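You operate a simulated robot arm through the tools that you are given. There is no shell and no other tool.

You run a simulated robot arm. Do the job below in one go: nothing can be reset, and whatever is moved stays where it is left.

TASK
Gauge cable block 3 and put it in the tray for its result.
Fine: free the jaw lock first; end with the jaw wide and locked again.

It is judged by the outcome, as a careful person would: the job done as asked, and still so three seconds after it is handed in. It fails if anything else is knocked over, pushed out of place, dropped, spilled or broken.

THE ROBOT
A 7-joint arm with a two-finger parallel gripper, fixed in place. Base frame: the origin is at the foot of the arm, x ahead of it, y to its left, z up; the work surface is at about z = 0.8. Lengths are in m, angles in rad, forces in N, time in s.
With the tool pointing down near the work surface it reaches from about 0.24 to 0.68 m from the base axis. Its first joint turns from -1.152 to 1.152 rad. Payload 2.4 kg.
The TCP is the grasp point between the finger pads, 0.03 m short of the fingertips. In the tool frame z runs along the fingers and y along their closing line. Largest opening 0.094 m; finger width 0.028, thickness 0.01; the body of the gripper, 0.05 by 0.096 m, starts 0.055 m behind the TCP.
Orientation is told as [roll, pitch, yaw] about the base's x, y, z axes, in that order, counted from this pose: with the fingers straight down and closing along the base's y, the tool's x points along the base's -x, its y along +y and its z along -z.

THE INTERFACE
- The arm moves only by the tool move_arm. Its argument "rows" is a list of rows, each an object (a shift or turn left out is 0, a gripper value left out holds the last) with "translation": the shift along the tool's x, y, z in m, a list of three; "angular": the turn, a rotation vector about the tool's x, y, z in rad, a list of three. In form: [{"translation": [tx, ty, tz], "angular": [rx, ry, rz]}, ...]. A call has 1 to 20 rows; each row shifts and turns the commanded pose from where the row before left it, along the tool's axes as they then stand. "gripper" is the gripper command, from -1 (fully open) to 1 (shut), values between in proportion, set as the call begins (left out, the last holds). Each row takes 0.2 s and may step no farther than 0.05 m and 0.15 rad from the row before; otherwise, or with a gripper value out of range, the whole call is refused. Where a pose cannot be reached the arm comes as near as it can. A force on the tool above 50 N (or 10 N above the force at the start of the call, whichever is more), or a blocked arm, ends the call early, and 0.2 s more pass. The fingers move at their own pace (about 0.153 m/s each) and stop on an object; they squeeze with about 35 N. The grip force told is the motor's: it shows also when the fingers shut on nothing. Time passes only in rows, and 0.2 s behind the last, so rows that do not move let the fingers close. The reply holds the time, the measured pose of the TCP, the force on the tool along the base axes, the opening and the grip force, in the units named above and with some noise, with the torque about the TCP (base axes, N m) and any sound that the robot's microphone picked up.
- Cameras (640 x 400 px; columns grow to the right, rows downward): "scene" is fixed at [0.0374, 0.4737, 1.4451]; the picture's right is [-0.75, -0.66, 0.00], its down [-0.36, 0.42, -0.83] and it looks along [0.55, -0.63, -0.55] (base axes); focal length 318 px, centre (320, 200). "wrist" rides on the gripper at [0.076, 0.014, -0.102] in the tool frame; the picture's right is [-0.18, 0.98, 0.00], its down [-0.75, -0.14, -0.64] and it looks along [-0.63, -0.12, 0.77] (tool axes); focal length 243 px, centre (320, 200). There is no depth. A picture from a camera that has moved, and an enlarged one, comes with that camera's place and axes in the base frame and with its lens.
- camera(camera): a new picture of that camera. The clock stands still meanwhile.
- close_up(camera, box): a new picture of the part [left, top, right, bottom] of that camera's present view, enlarged. The clock stands still meanwhile.
- sign_off(): hands the job in; it is judged then, once.

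Nothing tells you positions but the pictures and the camera data. Unless the task says otherwise, let go and move clear before handing in.

The tools are called after ">>>" as a command line: name --argument value ..., lists and objects as JSON in quotes. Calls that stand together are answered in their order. move_arm: Moves the arm, as the interface text tells. Its arguments: {"type":"object","properties":{"rows":{"type":"array","items":{"type":"object","properties":{"translation":{"type":"array","items":{"type":"number"}},"angular":{"type":"array","items":{"type":"number"}}}}},"gripper":{"type":"number"}},"required":["rows"]} The other tools are called the same way: camera (camera) takes a picture; close_up (camera, box) takes an enlarged picture of a part of a camera's view; sign_off () hands the job in.

At the start:

```text
clock: 0.0
ee_pos: [0.4593, 0.0072, 1.1352]
tool_rot: [0.0, 0.001, -0.001]
wrist_force: [0.1, -0.3, -0.4]
moment: [0.04, -0.04, -0.01]
width: 0.0942
gripper_force: 0.0
```

scene: 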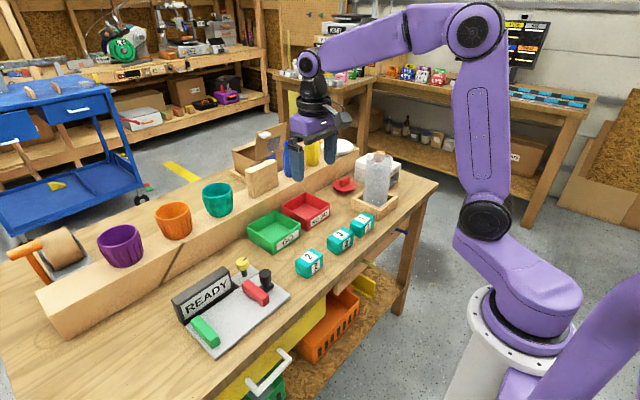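
wrist: 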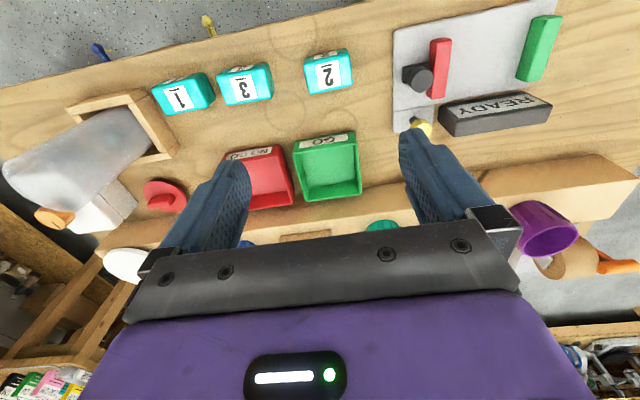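

I see a gauge fixture with a READY display, green and red parts, a black knob and a yellow piece, three teal blocks and two trays (red and green). I'll look closer first.

>>> close_up --camera "scene" --box '[160, 240, 320, 360]'

>>> close_up --camera "scene" --box '[240, 170, 400, 290]'

>>> close_up --camera "wrist" --box '[380, 0, 580, 150]'

>>> close_up --camera "wrist" --box '[140, 30, 380, 210]'

```text
3.33 times, centred on (240, 300) of scene
camera zoom: at [0.0374, 0.4737, 1.4451], right [-0.75, -0.66, 0.0], down [-0.36, 0.42, -0.83], along [0.55, -0.63, -0.55], focal length 1060 px, centre (587, -133)
```

zoom: 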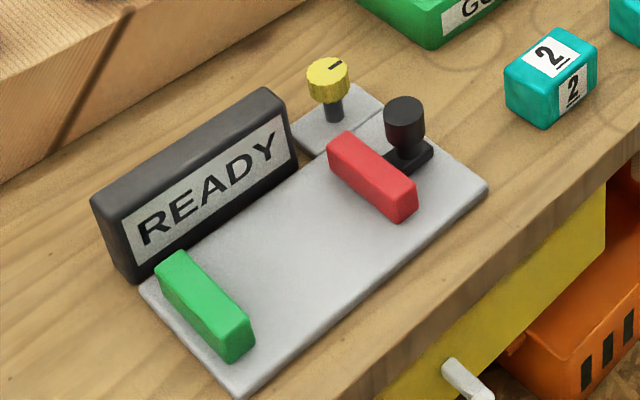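

```text
3.33 times, centred on (320, 230) of scene
camera zoom: at [0.0374, 0.4737, 1.4451], right [-0.75, -0.66, 0.0], down [-0.36, 0.42, -0.83], along [0.55, -0.63, -0.55], focal length 1060 px, centre (320, 100)
```

zoom: 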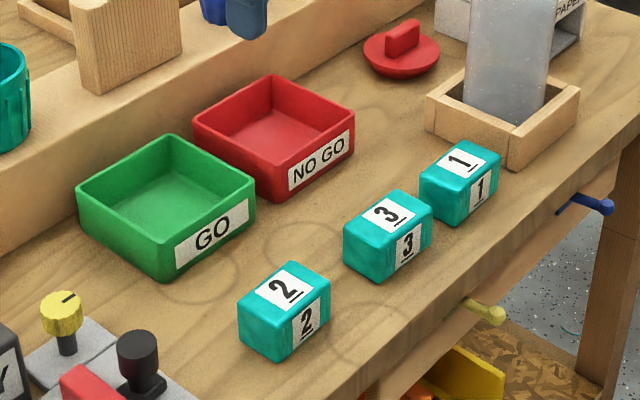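

```text
2.67 times, centred on (480, 75) of wrist
camera zoom: at [0.384, 0.0211, 1.2389], right [0.18, 0.98, 0.0], down [0.75, -0.14, 0.64], along [0.63, -0.12, -0.77], focal length 647 px, centre (-107, 533)
```

zoom: 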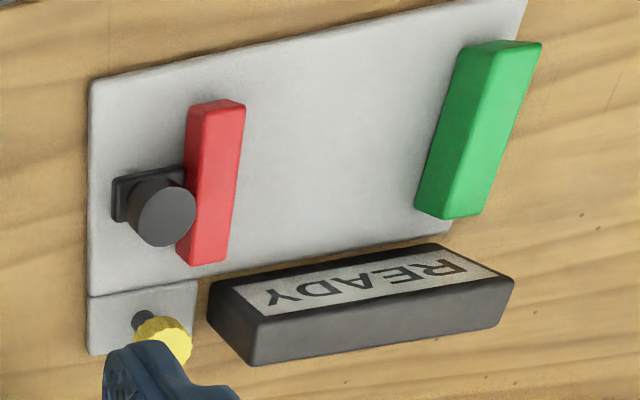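

```text
2.22 times, centred on (260, 120) of wrist
camera zoom: at [0.384, 0.0211, 1.2389], right [0.18, 0.98, 0.0], down [0.75, -0.14, 0.64], along [0.63, -0.12, -0.77], focal length 539 px, centre (453, 378)
```

zoom: 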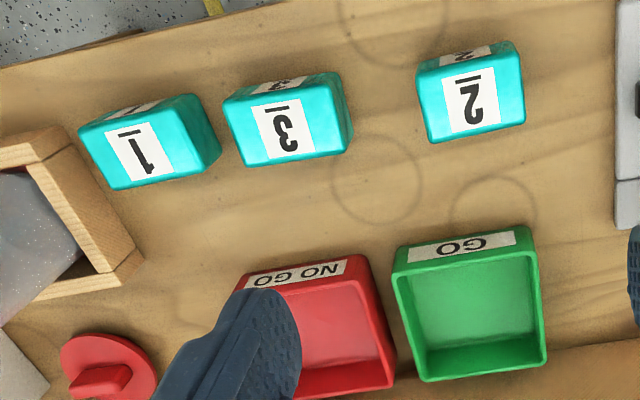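

Rough positions: the yellow lock knob is near (0.587, 0.152), the red sliding jaw near (0.496, 0.187), its black handle near (0.51, 0.14) and the green jaw near (0.497, 0.325). Block 3 is near (0.47, -0.11). I'll move the wrist camera over the fixture for a better view.

>>> move_arm --rows '[{"translation": [-0.0028, 0.0334, 0.027]}, {"translation": [-0.0028, 0.0334, 0.027]}, {"translation": [-0.0028, 0.0334, 0.027]}, {"translation": [-0.0028, 0.0334, 0.027]}, {"translation": [-0.0028, 0.0334, 0.027]}, {}]' --gripper -1

>>> camera --camera "wrist"

>>> camera --camera "scene"

```text
clock: 1.4
ee_pos: [0.4737, 0.1726, 0.9996]
tool_rot: [0.0, 0.0, 0.0]
wrist_force: [-0.2, 0.8, -1.2]
moment: [0.05, 0.0, 0.01]
width: 0.0941
gripper_force: 0.1
```

```text
taken
camera wrist: at [0.3982, 0.1866, 1.1016], right [0.18, 0.98, 0.0], down [0.75, -0.14, 0.64], along [0.63, -0.12, -0.77], focal length 243 px, centre (320, 200)
```

wrist: 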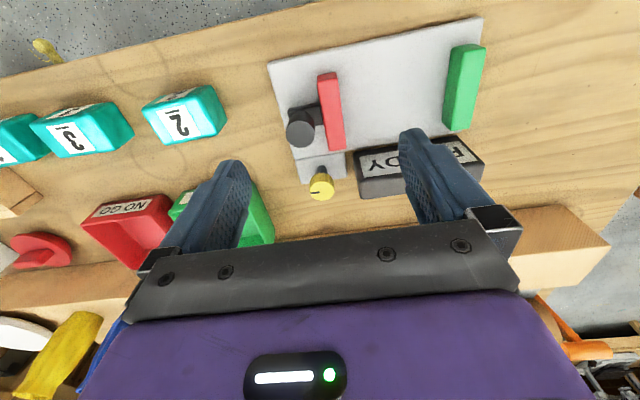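

```text
taken
```

scene: 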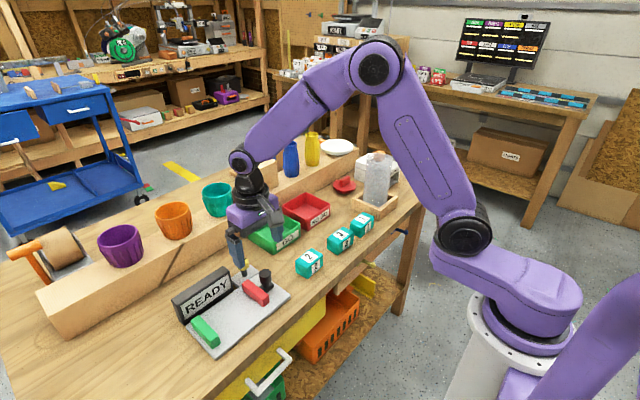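

>>> close_up --camera "wrist" --box '[260, 90, 420, 210]'

>>> close_up --camera "wrist" --box '[290, 150, 350, 210]'

>>> close_up --camera "wrist" --box '[250, 10, 510, 200]'

>>> close_up --camera "scene" --box '[220, 240, 300, 310]'

>>> close_up --camera "scene" --box '[440, 10, 560, 90]'

```text
3.33 times, centred on (340, 150) of wrist
camera zoom: at [0.3982, 0.1866, 1.1016], right [0.18, 0.98, 0.0], down [0.75, -0.14, 0.64], along [0.63, -0.12, -0.77], focal length 809 px, centre (253, 367)
```

zoom: 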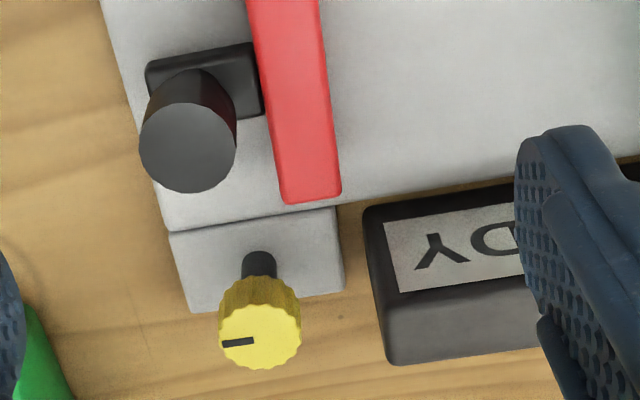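

```text
6.67 times, centred on (320, 180) of wrist
camera zoom: at [0.3982, 0.1866, 1.1016], right [0.18, 0.98, 0.0], down [0.75, -0.14, 0.64], along [0.63, -0.12, -0.77], focal length 1618 px, centre (320, 333)
```

zoom: 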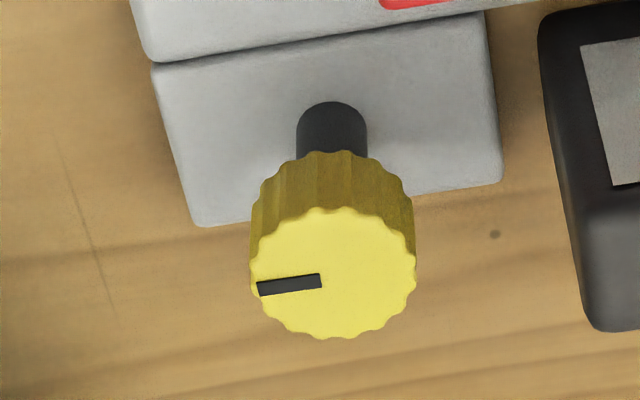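

```text
2.11 times, centred on (380, 105) of wrist
camera zoom: at [0.3982, 0.1866, 1.1016], right [0.18, 0.98, 0.0], down [0.75, -0.14, 0.64], along [0.63, -0.12, -0.77], focal length 511 px, centre (194, 400)
```

zoom: 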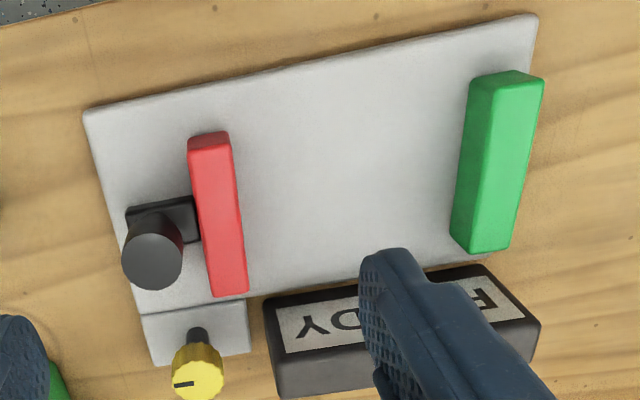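

```text
5.71 times, centred on (260, 275) of scene
camera zoom: at [0.0374, 0.4738, 1.4451], right [-0.75, -0.66, 0.0], down [-0.36, 0.42, -0.83], along [0.55, -0.63, -0.55], focal length 1816 px, centre (663, -229)
```

zoom: 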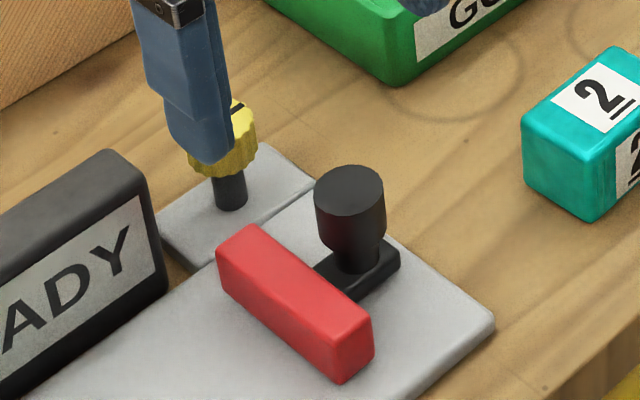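

```text
5.00 times, centred on (500, 50) of scene
camera zoom: at [0.0374, 0.4738, 1.4451], right [-0.75, -0.66, 0.0], down [-0.36, 0.42, -0.83], along [0.55, -0.63, -0.55], focal length 1589 px, centre (-580, 950)
```

zoom: 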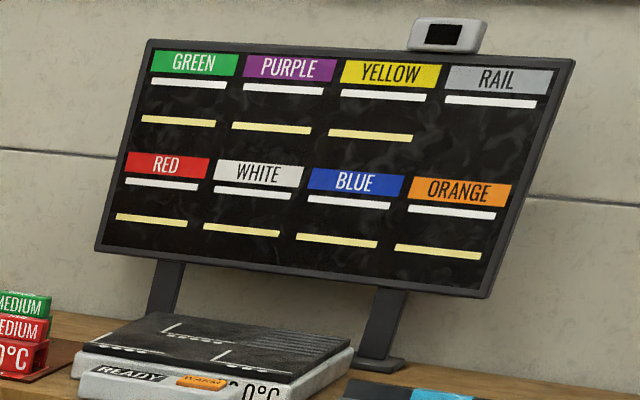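

The fixture lies square to the base axes. The yellow lock knob's axis is near (0.583, 0.154) with its top at z of about 0.859, and its mark points toward -y. The display is close on its +y side, so I'll approach with the fingers only partly open and check from above.

>>> move_arm --rows '[{"translation": [-0.0273, -0.0046, 0.0174]}, {"translation": [-0.0273, -0.0046, 0.0174]}, {"translation": [-0.0273, -0.0046, 0.0174]}, {"translation": [-0.0274, -0.0048, 0.0174]}, {}, {}]' --gripper -0.28

>>> camera --camera "wrist"

>>> close_up --camera "wrist" --box '[240, 80, 400, 180]'

>>> close_up --camera "scene" --box '[200, 220, 300, 300]'

```text
clock: 2.8
ee_pos: [0.5822, 0.1557, 0.9295]
tool_rot: [0.001, 0.001, 0.001]
wrist_force: [-0.9, -0.6, 0.3]
moment: [0.01, -0.01, -0.01]
width: 0.0601
gripper_force: 0.1
```

```text
taken
camera wrist: at [0.5067, 0.1694, 1.0334], right [0.18, 0.98, 0.0], down [0.75, -0.14, 0.64], along [0.63, -0.12, -0.77], focal length 243 px, centre (320, 200)
```

wrist: 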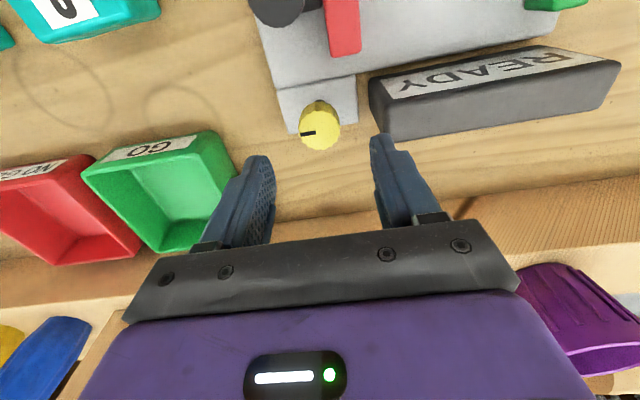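

```text
4.00 times, centred on (320, 130) of wrist
camera zoom: at [0.5067, 0.1694, 1.0334], right [0.18, 0.98, 0.0], down [0.75, -0.14, 0.64], along [0.63, -0.12, -0.77], focal length 970 px, centre (320, 480)
```

zoom: 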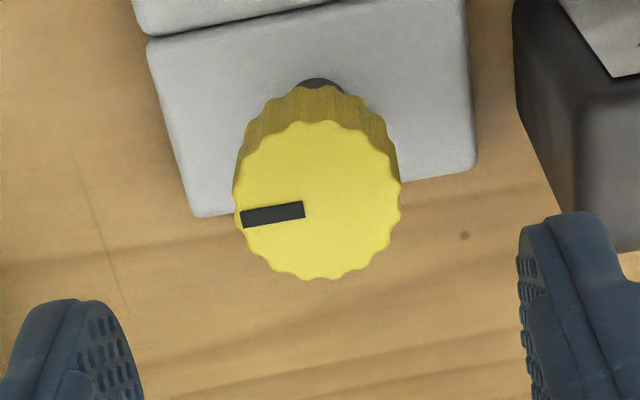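

```text
5.00 times, centred on (250, 260) of scene
camera zoom: at [0.0374, 0.4737, 1.4451], right [-0.75, -0.66, 0.0], down [-0.36, 0.42, -0.83], along [0.55, -0.63, -0.55], focal length 1589 px, centre (670, -100)
```

zoom: 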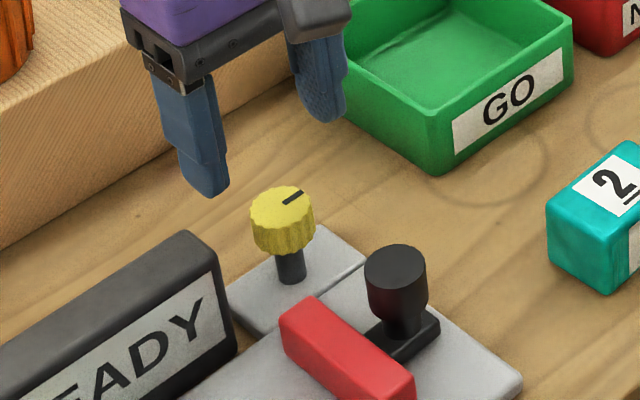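

The knob axis reads (0.583, 0.155), almost exactly under the gripper. I'll narrow the opening a little to clear the display, descend and take hold of the knob.

>>> move_arm --rows '[{}, {"translation": [0, -0.001, 0.02]}, {"translation": [0, 0, 0.02]}, {"translation": [0, 0, 0.02]}, {"translation": [0, 0, 0.018]}, {}]' --gripper -0.06

>>> close_up --camera "scene" --box '[200, 220, 300, 300]'

>>> camera --camera "wrist"

```text
clock: 4.2
ee_pos: [0.5804, 0.1538, 0.853]
tool_rot: [0.0, -0.001, 0.0]
wrist_force: [0.4, -0.3, 0.0]
moment: [0.04, -0.01, 0.05]
width: 0.0498
gripper_force: 0.0
```

```text
5.00 times, centred on (250, 260) of scene
camera zoom: at [0.0374, 0.4737, 1.4451], right [-0.75, -0.66, 0.0], down [-0.36, 0.42, -0.83], along [0.55, -0.63, -0.55], focal length 1589 px, centre (670, -100)
```

zoom: 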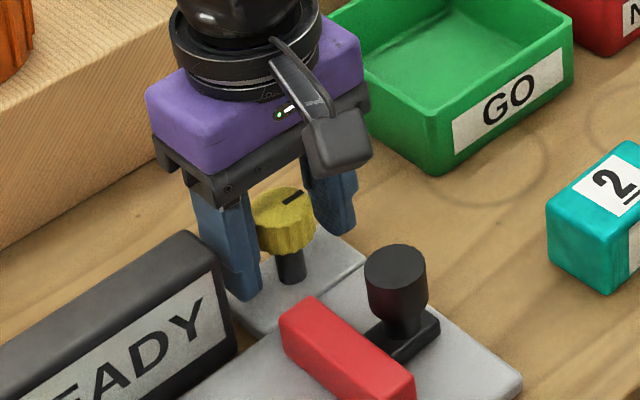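

```text
taken
camera wrist: at [0.5065, 0.1685, 0.9563], right [0.18, 0.98, 0.0], down [0.75, -0.14, 0.64], along [0.63, -0.12, -0.77], focal length 243 px, centre (320, 200)
```

wrist: 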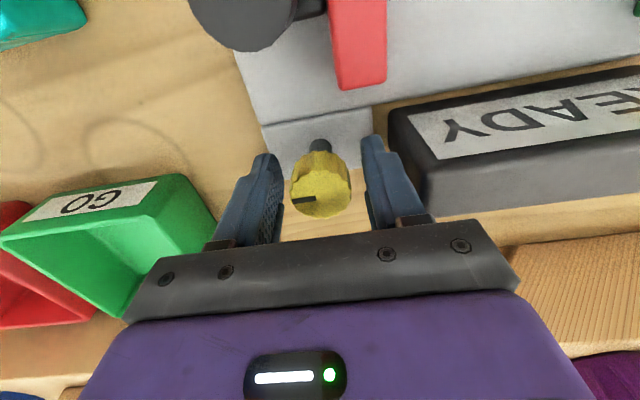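

The knob sits between the pads. I'll lower slightly, close on it, and try a small counter-clockwise turn (seen from above) to learn which way it goes.

>>> move_arm --rows '[{"translation": [0, 0, 0.002]}, {}, {}]' --gripper 1

>>> move_arm --rows '[{"angular": [0, 0, -0.1]}, {"angular": [0, 0, -0.1]}, {"angular": [0, 0, -0.1]}]'

>>> close_up --camera "scene" --box '[200, 220, 300, 300]'

>>> close_up --camera "wrist" --box '[240, 120, 400, 240]'

```text
clock: 5.0
ee_pos: [0.581, 0.1557, 0.8521]
tool_rot: [0.0, -0.003, 0.0]
wrist_force: [-10.8, -1.1, 28.5]
moment: [-0.33, 0.25, -0.01]
width: 0.0318
gripper_force: 44.8
```

```text
clock: 5.8
ee_pos: [0.5819, 0.155, 0.8523]
tool_rot: [-0.001, -0.002, 0.303]
wrist_force: [-11.7, 3.7, 27.8]
moment: [-0.12, -0.43, -0.03]
width: 0.0318
gripper_force: 45.3
```

```text
5.00 times, centred on (250, 260) of scene
camera zoom: at [0.0365, 0.4737, 1.4451], right [-0.75, -0.66, 0.0], down [-0.36, 0.42, -0.83], along [0.55, -0.63, -0.55], focal length 1589 px, centre (670, -100)
```

zoom: 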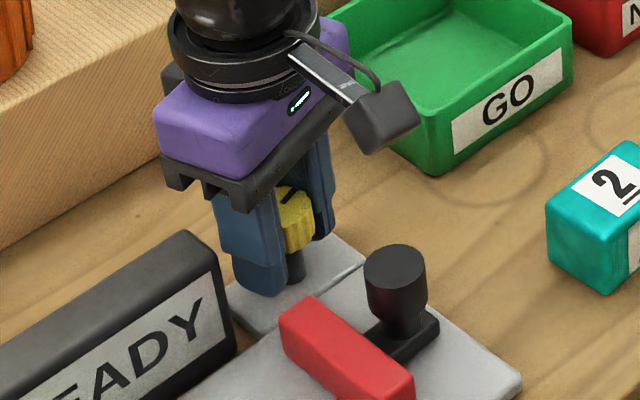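

```text
3.33 times, centred on (320, 180) of wrist
camera zoom: at [0.5058, 0.1458, 0.9552], right [-0.12, 0.99, 0.0], down [0.76, 0.09, 0.64], along [0.64, 0.08, -0.77], focal length 809 px, centre (320, 267)
```

zoom: 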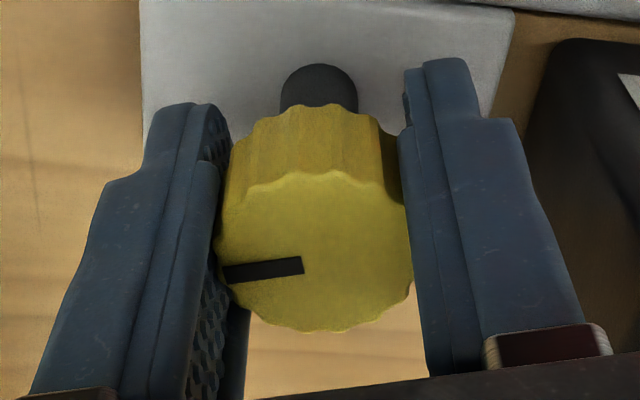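

The knob turns counter-clockwise along with the gripper at low torque. I'll continue toward a quarter turn while watching the torque.

>>> move_arm --rows '[{"translation": [0, 0, -0.001], "angular": [0, 0, -0.1]}, {"angular": [0, 0, -0.1]}, {"angular": [0, 0, -0.1]}, {"angular": [0, 0, -0.1]}, {"angular": [0, 0, -0.1]}]'

>>> close_up --camera "wrist" --box '[240, 120, 400, 240]'

>>> camera --camera "scene"

```text
clock: 7.0
ee_pos: [0.5808, 0.1559, 0.8507]
tool_rot: [0.001, 0.001, 0.802]
wrist_force: [-4.6, 14.0, 6.8]
moment: [0.76, -1.12, -0.01]
width: 0.032
gripper_force: 45.2
```

```text
3.33 times, centred on (320, 180) of wrist
camera zoom: at [0.5195, 0.1104, 0.9552], right [-0.58, 0.81, 0.0], down [0.62, 0.44, 0.64], along [0.52, 0.37, -0.77], focal length 809 px, centre (320, 267)
```

zoom: 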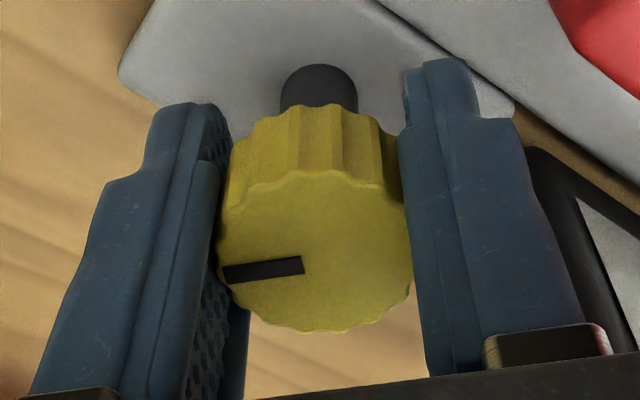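

```text
taken
```

scene: 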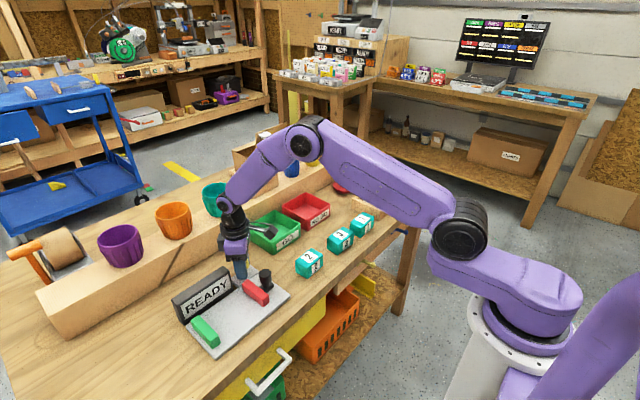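

>>> move_arm --rows '[{"angular": [0, 0, -0.1]}, {"angular": [0, 0, -0.1]}, {"angular": [0, 0, -0.1]}, {"angular": [0, 0, -0.1]}]'

>>> move_arm --rows '[{"angular": [0, 0, -0.1]}, {"angular": [0, 0, -0.1]}, {"angular": [0, 0, -0.1]}, {"angular": [0, 0, -0.07]}]'

>>> close_up --camera "wrist" --box '[240, 120, 400, 240]'

>>> close_up --camera "scene" --box '[170, 220, 300, 340]'

```text
clock: 8.0
ee_pos: [0.5813, 0.1557, 0.8512]
tool_rot: [0.0, 0.002, 1.204]
wrist_force: [-6.7, 16.3, 5.1]
moment: [0.28, -0.08, -0.03]
width: 0.0318
gripper_force: 45.0
```

```text
clock: 9.0
ee_pos: [0.581, 0.1566, 0.8514]
tool_rot: [0.001, 0.001, 1.575]
wrist_force: [-13.6, 15.3, -1.3]
moment: [-0.19, -0.47, 0.0]
width: 0.0318
gripper_force: 45.2
```

```text
3.33 times, centred on (320, 180) of wrist
camera zoom: at [0.5683, 0.0795, 0.9554], right [-0.98, 0.18, 0.0], down [0.14, 0.75, 0.64], along [0.11, 0.63, -0.77], focal length 809 px, centre (320, 267)
```

zoom: 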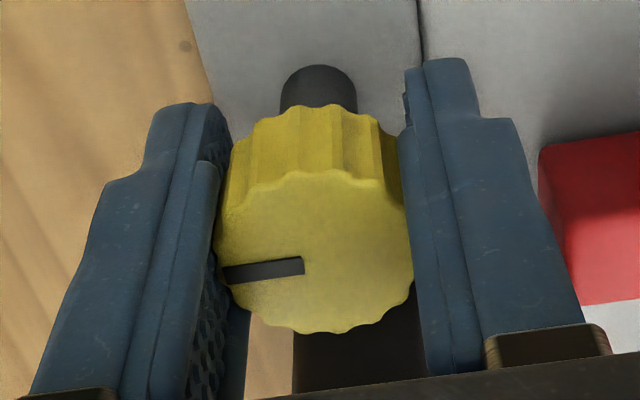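

```text
3.33 times, centred on (235, 280) of scene
camera zoom: at [0.0371, 0.4741, 1.4449], right [-0.75, -0.66, 0.0], down [-0.36, 0.42, -0.83], along [0.55, -0.63, -0.55], focal length 1060 px, centre (603, -67)
```

zoom: 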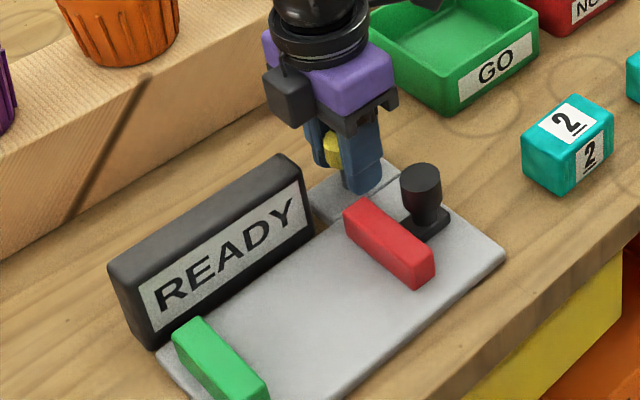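

>>> move_arm --rows '[{"angular": [0, 0, -0.08]}, {"angular": [0, 0, -0.08]}]'

>>> close_up --camera "wrist" --box '[240, 120, 400, 240]'

```text
clock: 9.6
ee_pos: [0.5819, 0.1534, 0.8518]
tool_rot: [0.003, 0.001, 1.73]
wrist_force: [-20.7, 7.8, 6.5]
moment: [-0.04, -0.4, -0.11]
width: 0.0313
gripper_force: 44.9
```

```text
3.33 times, centred on (320, 180) of wrist
camera zoom: at [0.5807, 0.076, 0.9555], right [-1.0, 0.03, 0.0], down [0.02, 0.77, 0.64], along [0.01, 0.64, -0.77], focal length 809 px, centre (320, 267)
```

zoom: 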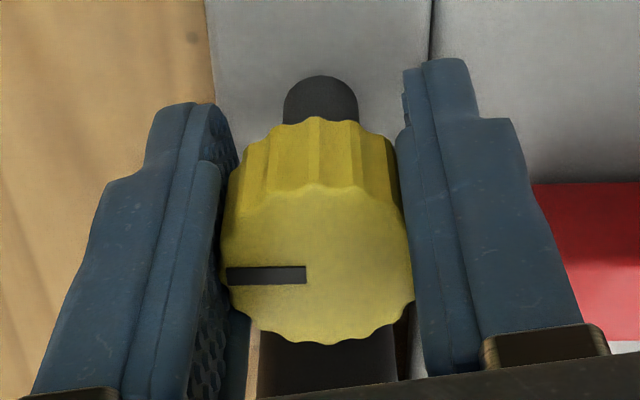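

The knob has slipped slightly in the pads, so it has reached a stop a quarter turn from the locked position, with the mark now toward +x. I'll open just enough to release it, rise straight up and look.

>>> move_arm --rows '[{}, {}, {"translation": [0, 0, -0.02]}, {"translation": [0, 0, -0.03]}, {"translation": [0, 0, -0.04], "angular": [0, 0, 0.08]}, {"translation": [0, 0, -0.04], "angular": [0, 0, 0.08]}]' --gripper 0.1

>>> camera --camera "wrist"

>>> close_up --camera "scene" --box '[170, 220, 300, 340]'

```text
clock: 11.0
ee_pos: [0.5823, 0.1527, 0.9842]
tool_rot: [0.002, -0.001, 1.569]
wrist_force: [-0.4, -0.2, -0.1]
moment: [0.0, 0.01, 0.04]
width: 0.0422
gripper_force: 0.0
```

```text
taken
camera wrist: at [0.5691, 0.0764, 1.0872], right [-0.98, 0.19, 0.0], down [0.14, 0.75, 0.64], along [0.12, 0.63, -0.77], focal length 243 px, centre (320, 200)
```

wrist: 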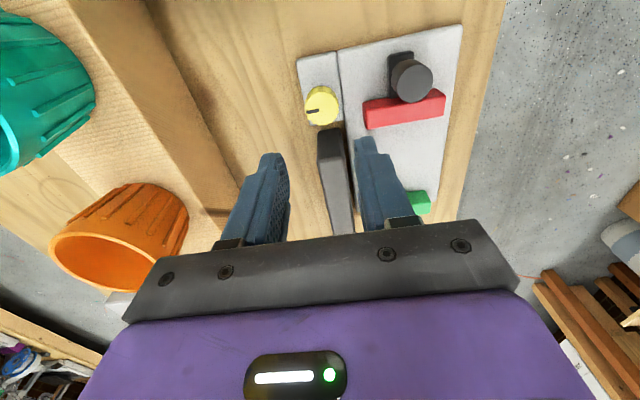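

```text
3.33 times, centred on (235, 280) of scene
camera zoom: at [0.0374, 0.4737, 1.4451], right [-0.75, -0.66, 0.0], down [-0.36, 0.42, -0.83], along [0.55, -0.63, -0.55], focal length 1060 px, centre (603, -67)
```

zoom: 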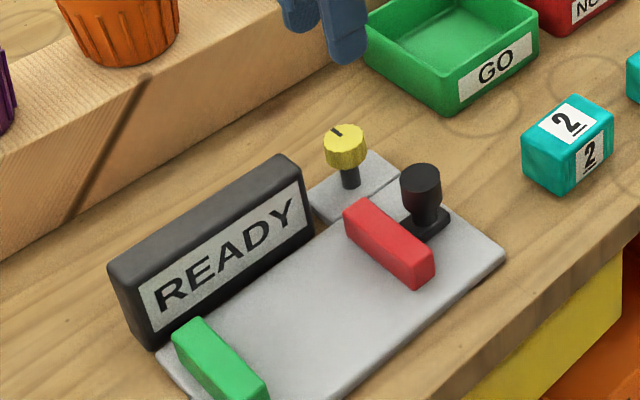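

The lock knob's mark now points to +x. I'll get the jaw and handle geometry from this view.

>>> close_up --camera "wrist" --box '[290, 10, 490, 160]'

```text
2.67 times, centred on (390, 85) of wrist
camera zoom: at [0.5691, 0.0764, 1.0872], right [-0.98, 0.19, 0.0], down [0.14, 0.75, 0.64], along [0.12, 0.63, -0.77], focal length 647 px, centre (133, 507)
```

zoom: 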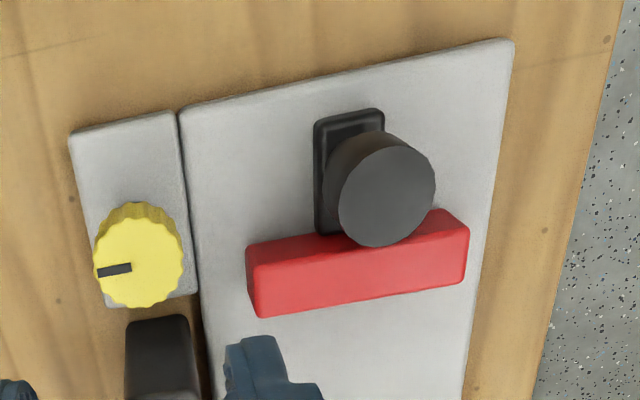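

The jaw gap runs from about y = 0.192 (red) to 0.311 (green). The handle is at (0.501, 0.147), with its top at z of about 0.865. Now I'll move over block 3 with the fingers closing along x so they stay out of the jaw gap.

>>> move_arm --rows '[{"translation": [0.0376, 0.016, 0]}, {"translation": [0.0376, 0.016, 0]}, {"translation": [0.0376, 0.016, 0]}, {"translation": [0.0376, 0.016, 0]}, {"translation": [0.0376, 0.016, 0]}, {"translation": [0.0376, 0.016, 0]}, {"translation": [0.0376, 0.016, 0]}, {}]' --gripper -1

>>> camera --camera "wrist"

>>> close_up --camera "wrist" --box '[240, 60, 400, 180]'

>>> close_up --camera "scene" --box '[280, 190, 400, 280]'

```text
clock: 12.8
ee_pos: [0.4692, -0.1082, 0.9848]
tool_rot: [-0.001, 0.002, 1.569]
wrist_force: [-0.3, -0.2, 0.9]
moment: [0.02, -0.01, 0.02]
width: 0.0937
gripper_force: 0.0
```

```text
taken
camera wrist: at [0.4558, -0.1843, 1.0883], right [-0.98, 0.18, 0.0], down [0.14, 0.75, 0.64], along [0.12, 0.63, -0.77], focal length 243 px, centre (320, 200)
```

wrist: 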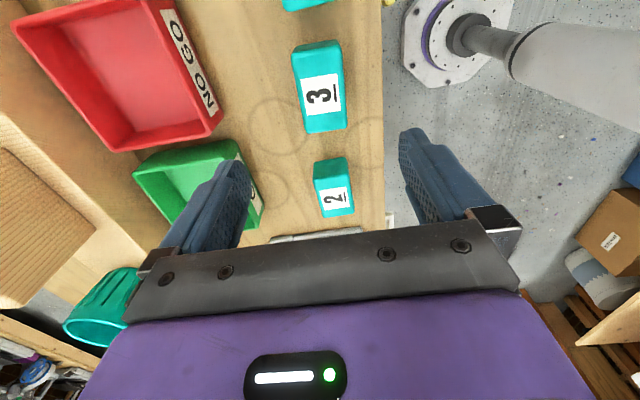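

```text
3.33 times, centred on (320, 120) of wrist
camera zoom: at [0.4558, -0.1843, 1.0883], right [-0.98, 0.18, 0.0], down [0.14, 0.75, 0.64], along [0.12, 0.63, -0.77], focal length 809 px, centre (320, 467)
```

zoom: 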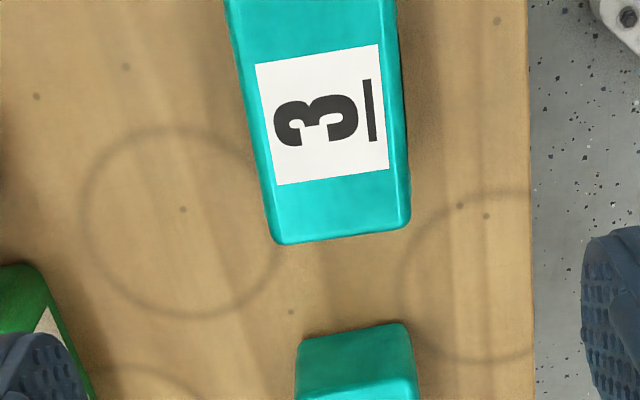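

```text
4.44 times, centred on (340, 235) of scene
camera zoom: at [0.0374, 0.4737, 1.4451], right [-0.75, -0.66, 0.0], down [-0.36, 0.42, -0.83], along [0.55, -0.63, -0.55], focal length 1413 px, centre (231, 44)
```

zoom: 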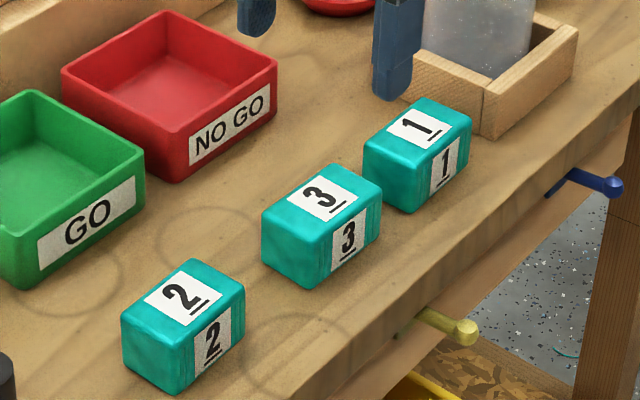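

Block 3 measures roughly 0.07 m along y and 0.045 m along x, centred near (0.469, -0.112) with its top at z of about 0.843. I'll descend around it with the fingers on its x sides.

>>> move_arm --rows '[{"translation": [0.004, 0, 0.03]}, {"translation": [0, 0, 0.03]}, {"translation": [0, 0, 0.03]}, {"translation": [0, 0, 0.03]}, {"translation": [0, 0, 0.014]}, {}]' --gripper -1

>>> camera --camera "wrist"

>>> close_up --camera "scene" --box '[280, 190, 400, 280]'

```text
clock: 14.2
ee_pos: [0.4694, -0.1131, 0.848]
tool_rot: [0.0, 0.0, 1.57]
wrist_force: [0.0, -1.4, -0.4]
moment: [0.03, 0.0, 0.0]
width: 0.0939
gripper_force: 0.1
```

```text
taken
camera wrist: at [0.4568, -0.1899, 0.952], right [-0.98, 0.18, 0.0], down [0.14, 0.75, 0.64], along [0.12, 0.63, -0.77], focal length 243 px, centre (320, 200)
```

wrist: 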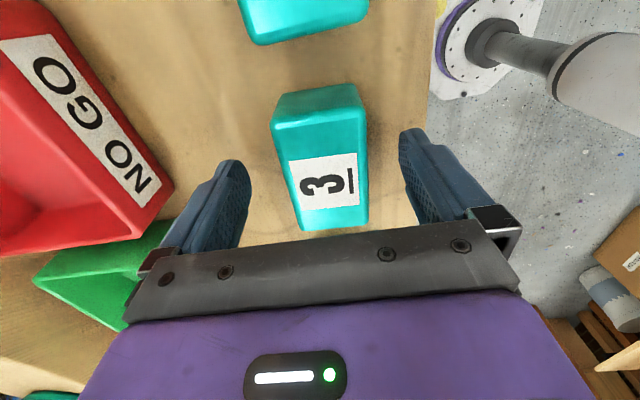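

```text
4.44 times, centred on (340, 235) of scene
camera zoom: at [0.0374, 0.4737, 1.4451], right [-0.75, -0.66, 0.0], down [-0.36, 0.42, -0.83], along [0.55, -0.63, -0.55], focal length 1413 px, centre (231, 44)
```

zoom: 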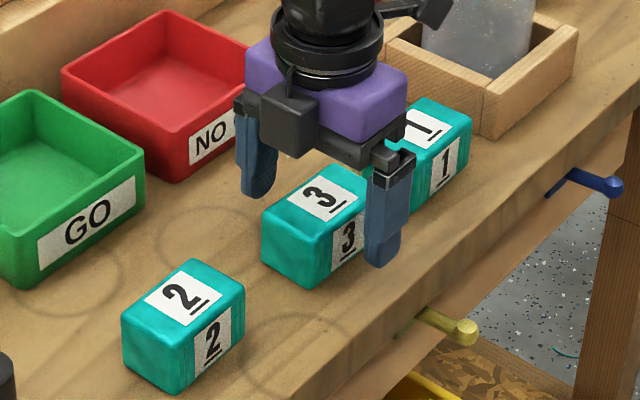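

The block is centred between the fingers. I'll go 1 cm lower, close on it and lift.

>>> move_arm --rows '[{"translation": [0, 0, 0.01]}, {}]'

>>> move_arm --rows '[{}, {}, {}]' --gripper 1

>>> move_arm --rows '[{"translation": [0, 0, -0.01]}, {"translation": [0, 0, -0.03]}, {"translation": [0, 0, -0.04]}, {"translation": [0, 0, -0.04]}]'

>>> camera --camera "wrist"

>>> close_up --camera "scene" --box '[260, 150, 420, 280]'

```text
clock: 14.8
ee_pos: [0.469, -0.113, 0.8368]
tool_rot: [-0.001, 0.001, 1.571]
wrist_force: [-0.7, -0.2, 0.4]
moment: [0.01, 0.01, -0.03]
width: 0.0943
gripper_force: 0.1
```

```text
clock: 15.6
ee_pos: [0.4703, -0.1129, 0.8384]
tool_rot: [0.0, -0.001, 1.57]
wrist_force: [-1.0, 0.0, 1.1]
moment: [-0.09, -0.03, -0.08]
width: 0.0498
gripper_force: 35.4
```

```text
clock: 16.6
ee_pos: [0.4686, -0.1154, 0.9583]
tool_rot: [0.002, 0.001, 1.571]
wrist_force: [-0.7, 0.2, -1.4]
moment: [-0.03, -0.01, 0.0]
width: 0.0497
gripper_force: 35.1
```

```text
taken
camera wrist: at [0.4566, -0.1913, 1.0618], right [-0.98, 0.18, 0.0], down [0.14, 0.75, 0.64], along [0.12, 0.63, -0.77], focal length 243 px, centre (320, 200)
```

wrist: 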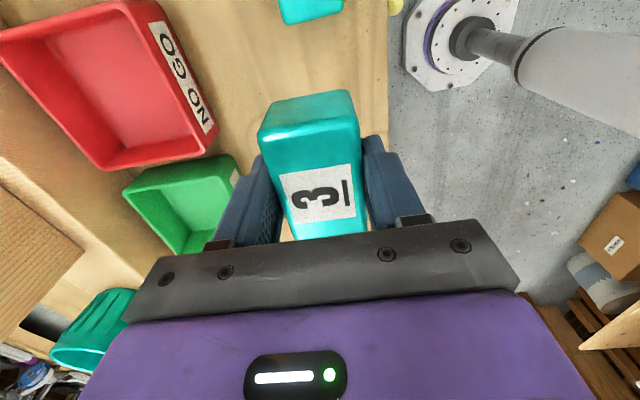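

```text
3.08 times, centred on (340, 215) of scene
camera zoom: at [0.0374, 0.4737, 1.4451], right [-0.75, -0.66, 0.0], down [-0.36, 0.42, -0.83], along [0.55, -0.63, -0.55], focal length 978 px, centre (258, 154)
```

zoom: 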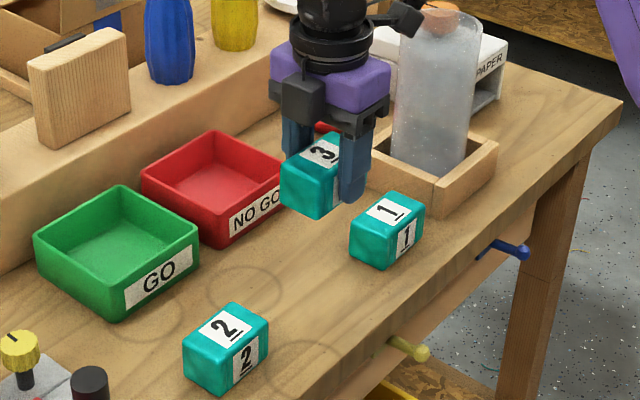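

Block 3 is held, 0.050 m wide between the pads. I'll carry it over the gauge, above everything else, to a point just off the green jaw.

>>> move_arm --rows '[{"translation": [-0.0419, -0.0035, 0]}, {"translation": [-0.0419, -0.0035, 0]}, {"translation": [-0.0419, -0.0035, 0]}, {"translation": [-0.0419, -0.0035, 0]}, {"translation": [-0.0419, -0.0035, 0]}, {"translation": [-0.0419, -0.0035, 0]}, {"translation": [-0.0419, -0.0035, 0]}, {"translation": [-0.0419, -0.0035, 0]}, {"translation": [-0.0419, -0.0035, 0]}, {}, {}]'

>>> camera --camera "wrist"

>>> camera --camera "scene"

>>> close_up --camera "scene" --box '[160, 220, 320, 360]'

```text
clock: 19.0
ee_pos: [0.5035, 0.2637, 0.9584]
tool_rot: [-0.001, 0.0, 1.569]
wrist_force: [0.3, -0.7, -0.7]
moment: [-0.04, 0.0, 0.01]
width: 0.0495
gripper_force: 34.8
```

```text
taken
camera wrist: at [0.4908, 0.1882, 1.0622], right [-0.98, 0.18, 0.0], down [0.14, 0.75, 0.64], along [0.12, 0.63, -0.77], focal length 243 px, centre (320, 200)
```

wrist: 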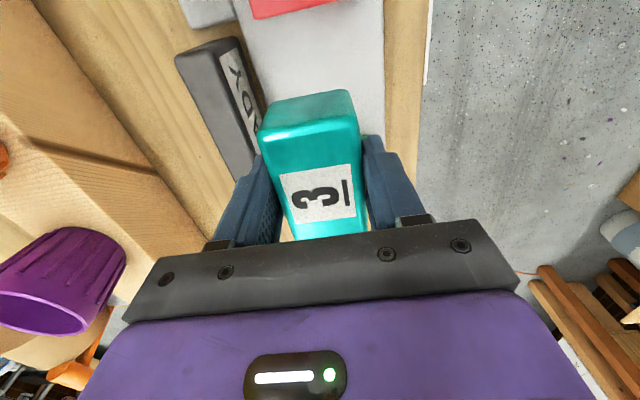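

```text
taken
```

scene: 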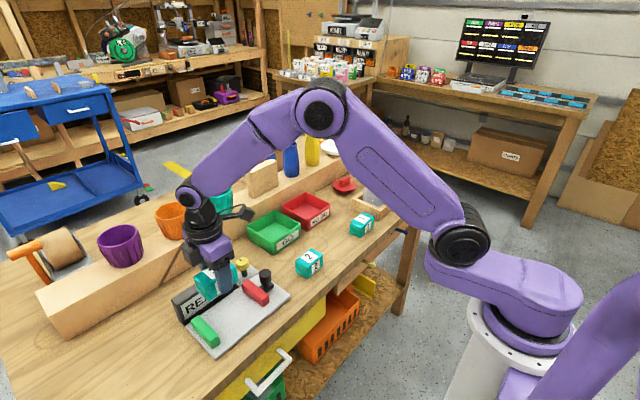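

```text
2.86 times, centred on (240, 290) of scene
camera zoom: at [0.0374, 0.4738, 1.445], right [-0.75, -0.66, 0.0], down [-0.36, 0.42, -0.83], along [0.55, -0.63, -0.55], focal length 908 px, centre (549, -57)
```

zoom: 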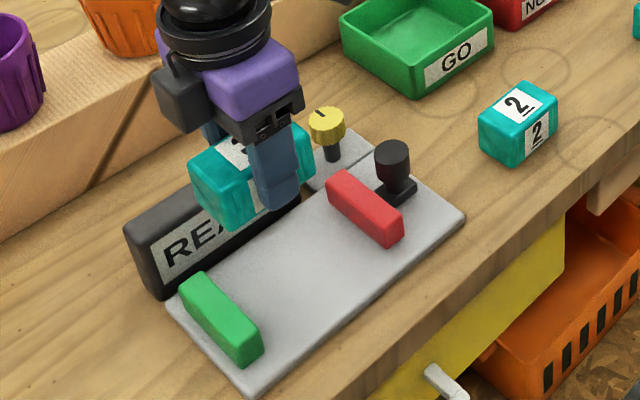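

The green jaw's inner face reads y ≈ 0.311 and the red face ≈ 0.192, so the block at y ≈ 0.265 clears both. I'll lower it straight onto the plate.

>>> move_arm --rows '[{"translation": [0, 0.003, 0.03]}, {"translation": [0, 0, 0.03]}, {"translation": [0, 0, 0.025]}, {"translation": [0, 0, 0.015]}, {}]'

>>> close_up --camera "scene" --box '[160, 240, 300, 360]'

>>> camera --camera "wrist"

```text
clock: 20.2
ee_pos: [0.4999, 0.2634, 0.8568]
tool_rot: [-0.001, 0.0, 1.571]
wrist_force: [-0.1, 0.2, -0.2]
moment: [-0.03, 0.01, -0.02]
width: 0.0497
gripper_force: 35.3
```

```text
3.33 times, centred on (230, 300) of scene
camera zoom: at [0.0374, 0.4738, 1.445], right [-0.75, -0.66, 0.0], down [-0.36, 0.42, -0.83], along [0.55, -0.63, -0.55], focal length 1060 px, centre (620, -133)
```

zoom: 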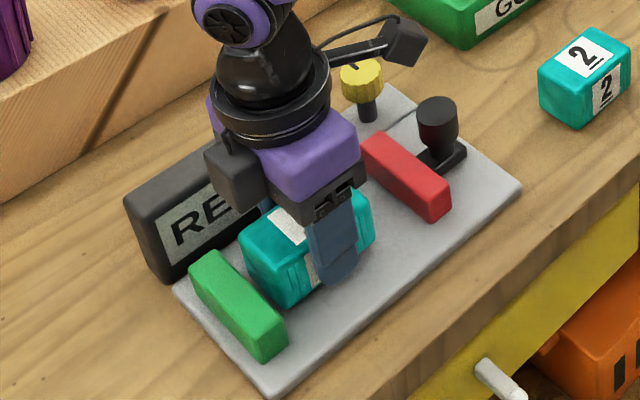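

```text
taken
camera wrist: at [0.4856, 0.1868, 0.9602], right [-0.98, 0.18, 0.0], down [0.14, 0.75, 0.64], along [0.12, 0.63, -0.77], focal length 243 px, centre (320, 200)
```

wrist: 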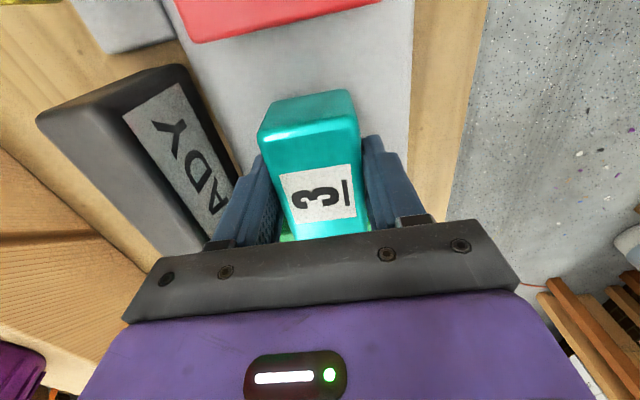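

>>> move_arm --rows '[{"translation": [0, 0, 0.003]}, {"translation": [0, 0, 0.003]}, {}]'

>>> move_arm --rows '[{"translation": [0, 0, 0.002]}, {}]'

```text
clock: 21.0
ee_pos: [0.4976, 0.2641, 0.8514]
tool_rot: [-0.001, 0.0, 1.571]
wrist_force: [-0.7, 0.6, -1.4]
moment: [0.02, 0.02, 0.01]
width: 0.0497
gripper_force: 35.3
```

```text
clock: 21.6
ee_pos: [0.5001, 0.2634, 0.851]
tool_rot: [0.0, -0.001, 1.569]
wrist_force: [-2.0, -0.8, 7.7]
moment: [-0.32, 0.06, -0.13]
width: 0.0496
gripper_force: 34.8
```

The block touches the plate at a TCP height of about 0.851. I'll release with a modest opening to stay clear of the display, rise, and check.

>>> move_arm --rows '[{}, {}, {"translation": [0, 0, -0.02]}, {"translation": [0, 0, -0.04]}, {"translation": [0, 0, -0.04]}]' --gripper -0.4

>>> camera --camera "wrist"

>>> close_up --camera "scene" --box '[160, 240, 300, 360]'

```text
clock: 22.8
ee_pos: [0.5002, 0.2631, 0.9499]
tool_rot: [0.001, 0.0, 1.571]
wrist_force: [-0.2, 0.6, -0.2]
moment: [0.02, 0.02, -0.02]
width: 0.0656
gripper_force: 0.1
```

```text
taken
camera wrist: at [0.4868, 0.1864, 1.053], right [-0.98, 0.18, 0.0], down [0.14, 0.75, 0.64], along [0.12, 0.63, -0.77], focal length 243 px, centre (320, 200)
```

wrist: 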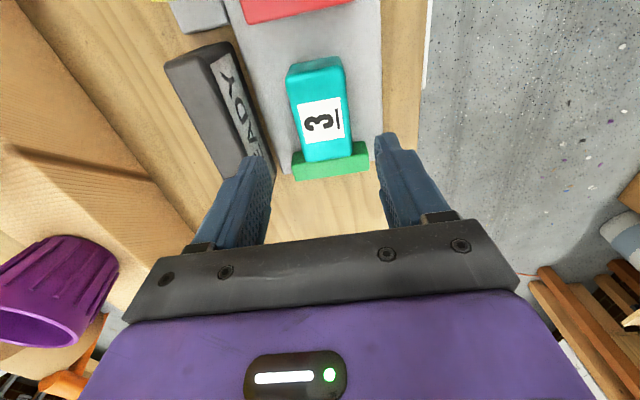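

```text
3.33 times, centred on (230, 300) of scene
camera zoom: at [0.0374, 0.4737, 1.4451], right [-0.75, -0.66, 0.0], down [-0.36, 0.42, -0.83], along [0.55, -0.63, -0.55], focal length 1060 px, centre (620, -133)
```

zoom: 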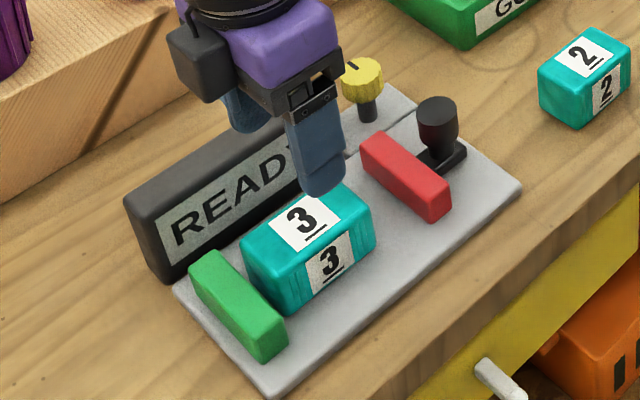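

Block 3 sits squarely between the jaws. Next I'll go over the black handle of the red jaw.

>>> move_arm --rows '[{"translation": [0.0393, 0, 0]}, {"translation": [0.0393, -0.001, 0]}, {"translation": [0.0393, 0, 0]}, {}]' --gripper -0.06

>>> camera --camera "wrist"

>>> close_up --camera "wrist" --box '[240, 60, 400, 180]'

>>> close_up --camera "scene" --box '[160, 240, 300, 360]'

```text
clock: 23.8
ee_pos: [0.5008, 0.1473, 0.9488]
tool_rot: [0.001, 0.0, 1.57]
wrist_force: [-0.6, -1.4, -0.4]
moment: [0.05, 0.01, 0.0]
width: 0.0497
gripper_force: 0.0
```

```text
taken
camera wrist: at [0.4888, 0.0698, 1.0518], right [-0.98, 0.18, 0.0], down [0.14, 0.75, 0.64], along [0.12, 0.63, -0.77], focal length 243 px, centre (320, 200)
```

wrist: 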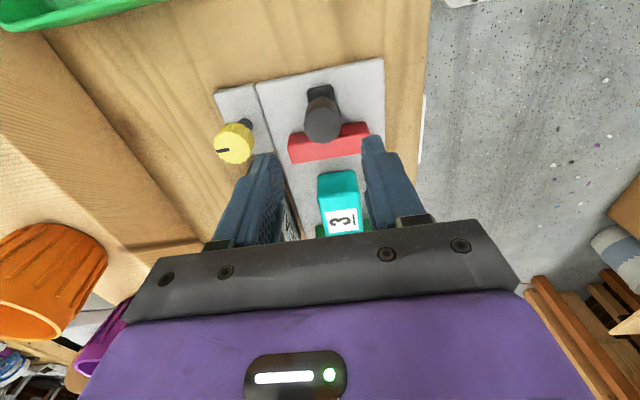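

```text
3.33 times, centred on (320, 120) of wrist
camera zoom: at [0.4888, 0.0698, 1.0518], right [-0.98, 0.18, 0.0], down [0.14, 0.75, 0.64], along [0.12, 0.63, -0.77], focal length 809 px, centre (320, 467)
```

zoom: 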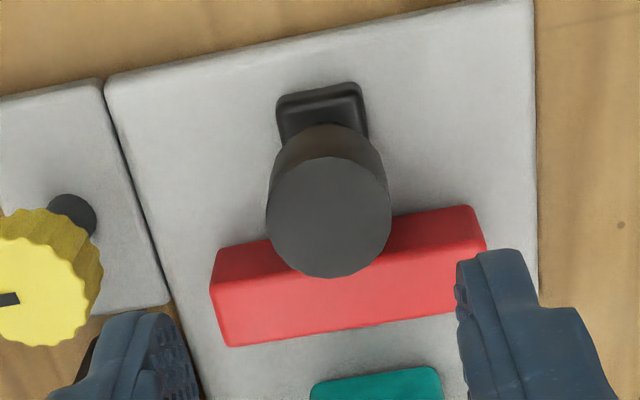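

```text
3.33 times, centred on (230, 300) of scene
camera zoom: at [0.0374, 0.4737, 1.4451], right [-0.75, -0.66, 0.0], down [-0.36, 0.42, -0.83], along [0.55, -0.63, -0.55], focal length 1060 px, centre (620, -133)
```

zoom: 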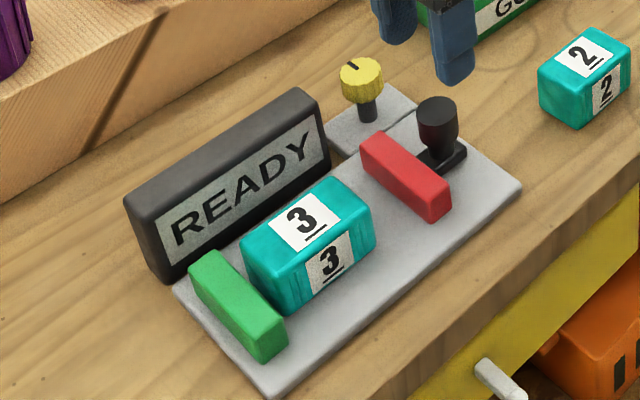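

The handle is at (0.502, 0.147), right beneath the gripper. I'll lower over it and grip.

>>> move_arm --rows '[{"translation": [0, -0.001, 0.03]}, {"translation": [0, 0, 0.03]}, {"translation": [0, 0, 0.02]}, {"translation": [0, 0, 0.014]}, {}]'

>>> move_arm --rows '[{}, {}, {}]' --gripper 1

>>> close_up --camera "scene" --box '[160, 240, 300, 360]'

>>> camera --camera "wrist"

```text
clock: 25.0
ee_pos: [0.5038, 0.1456, 0.8557]
tool_rot: [-0.002, -0.001, 1.572]
wrist_force: [0.0, -1.0, 0.5]
moment: [-0.02, 0.0, -0.01]
width: 0.0499
gripper_force: 0.1
```

```text
clock: 25.8
ee_pos: [0.4985, 0.1465, 0.8545]
tool_rot: [0.005, 0.003, 1.572]
wrist_force: [-24.9, 0.8, 3.1]
moment: [-0.61, -1.13, -0.1]
width: 0.0284
gripper_force: 44.8
```

```text
3.33 times, centred on (230, 300) of scene
camera zoom: at [0.0367, 0.4738, 1.4451], right [-0.75, -0.66, 0.0], down [-0.36, 0.42, -0.83], along [0.55, -0.63, -0.55], focal length 1060 px, centre (620, -133)
```

zoom: 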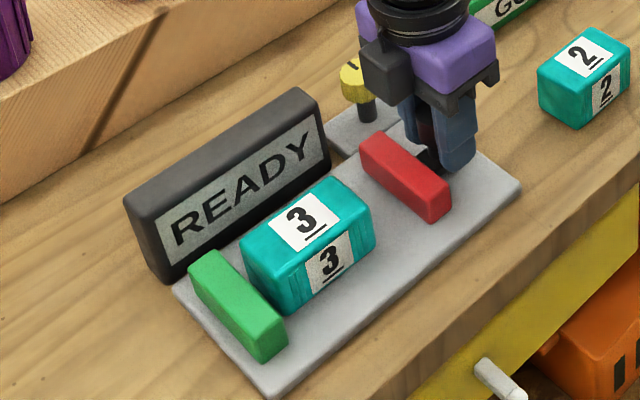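

```text
taken
camera wrist: at [0.4875, 0.0704, 0.9587], right [-0.98, 0.18, 0.01], down [0.14, 0.76, 0.64], along [0.11, 0.63, -0.77], focal length 243 px, centre (320, 200)
```

wrist: 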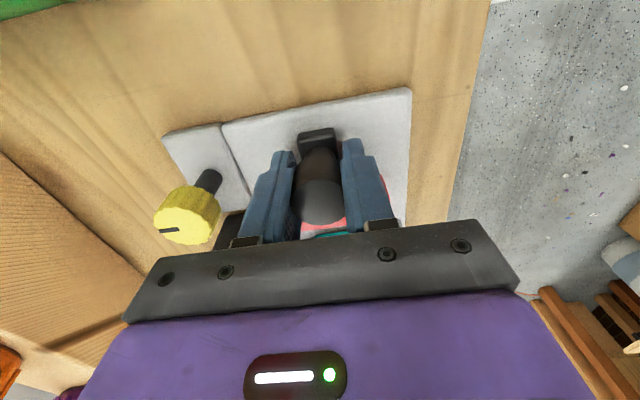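

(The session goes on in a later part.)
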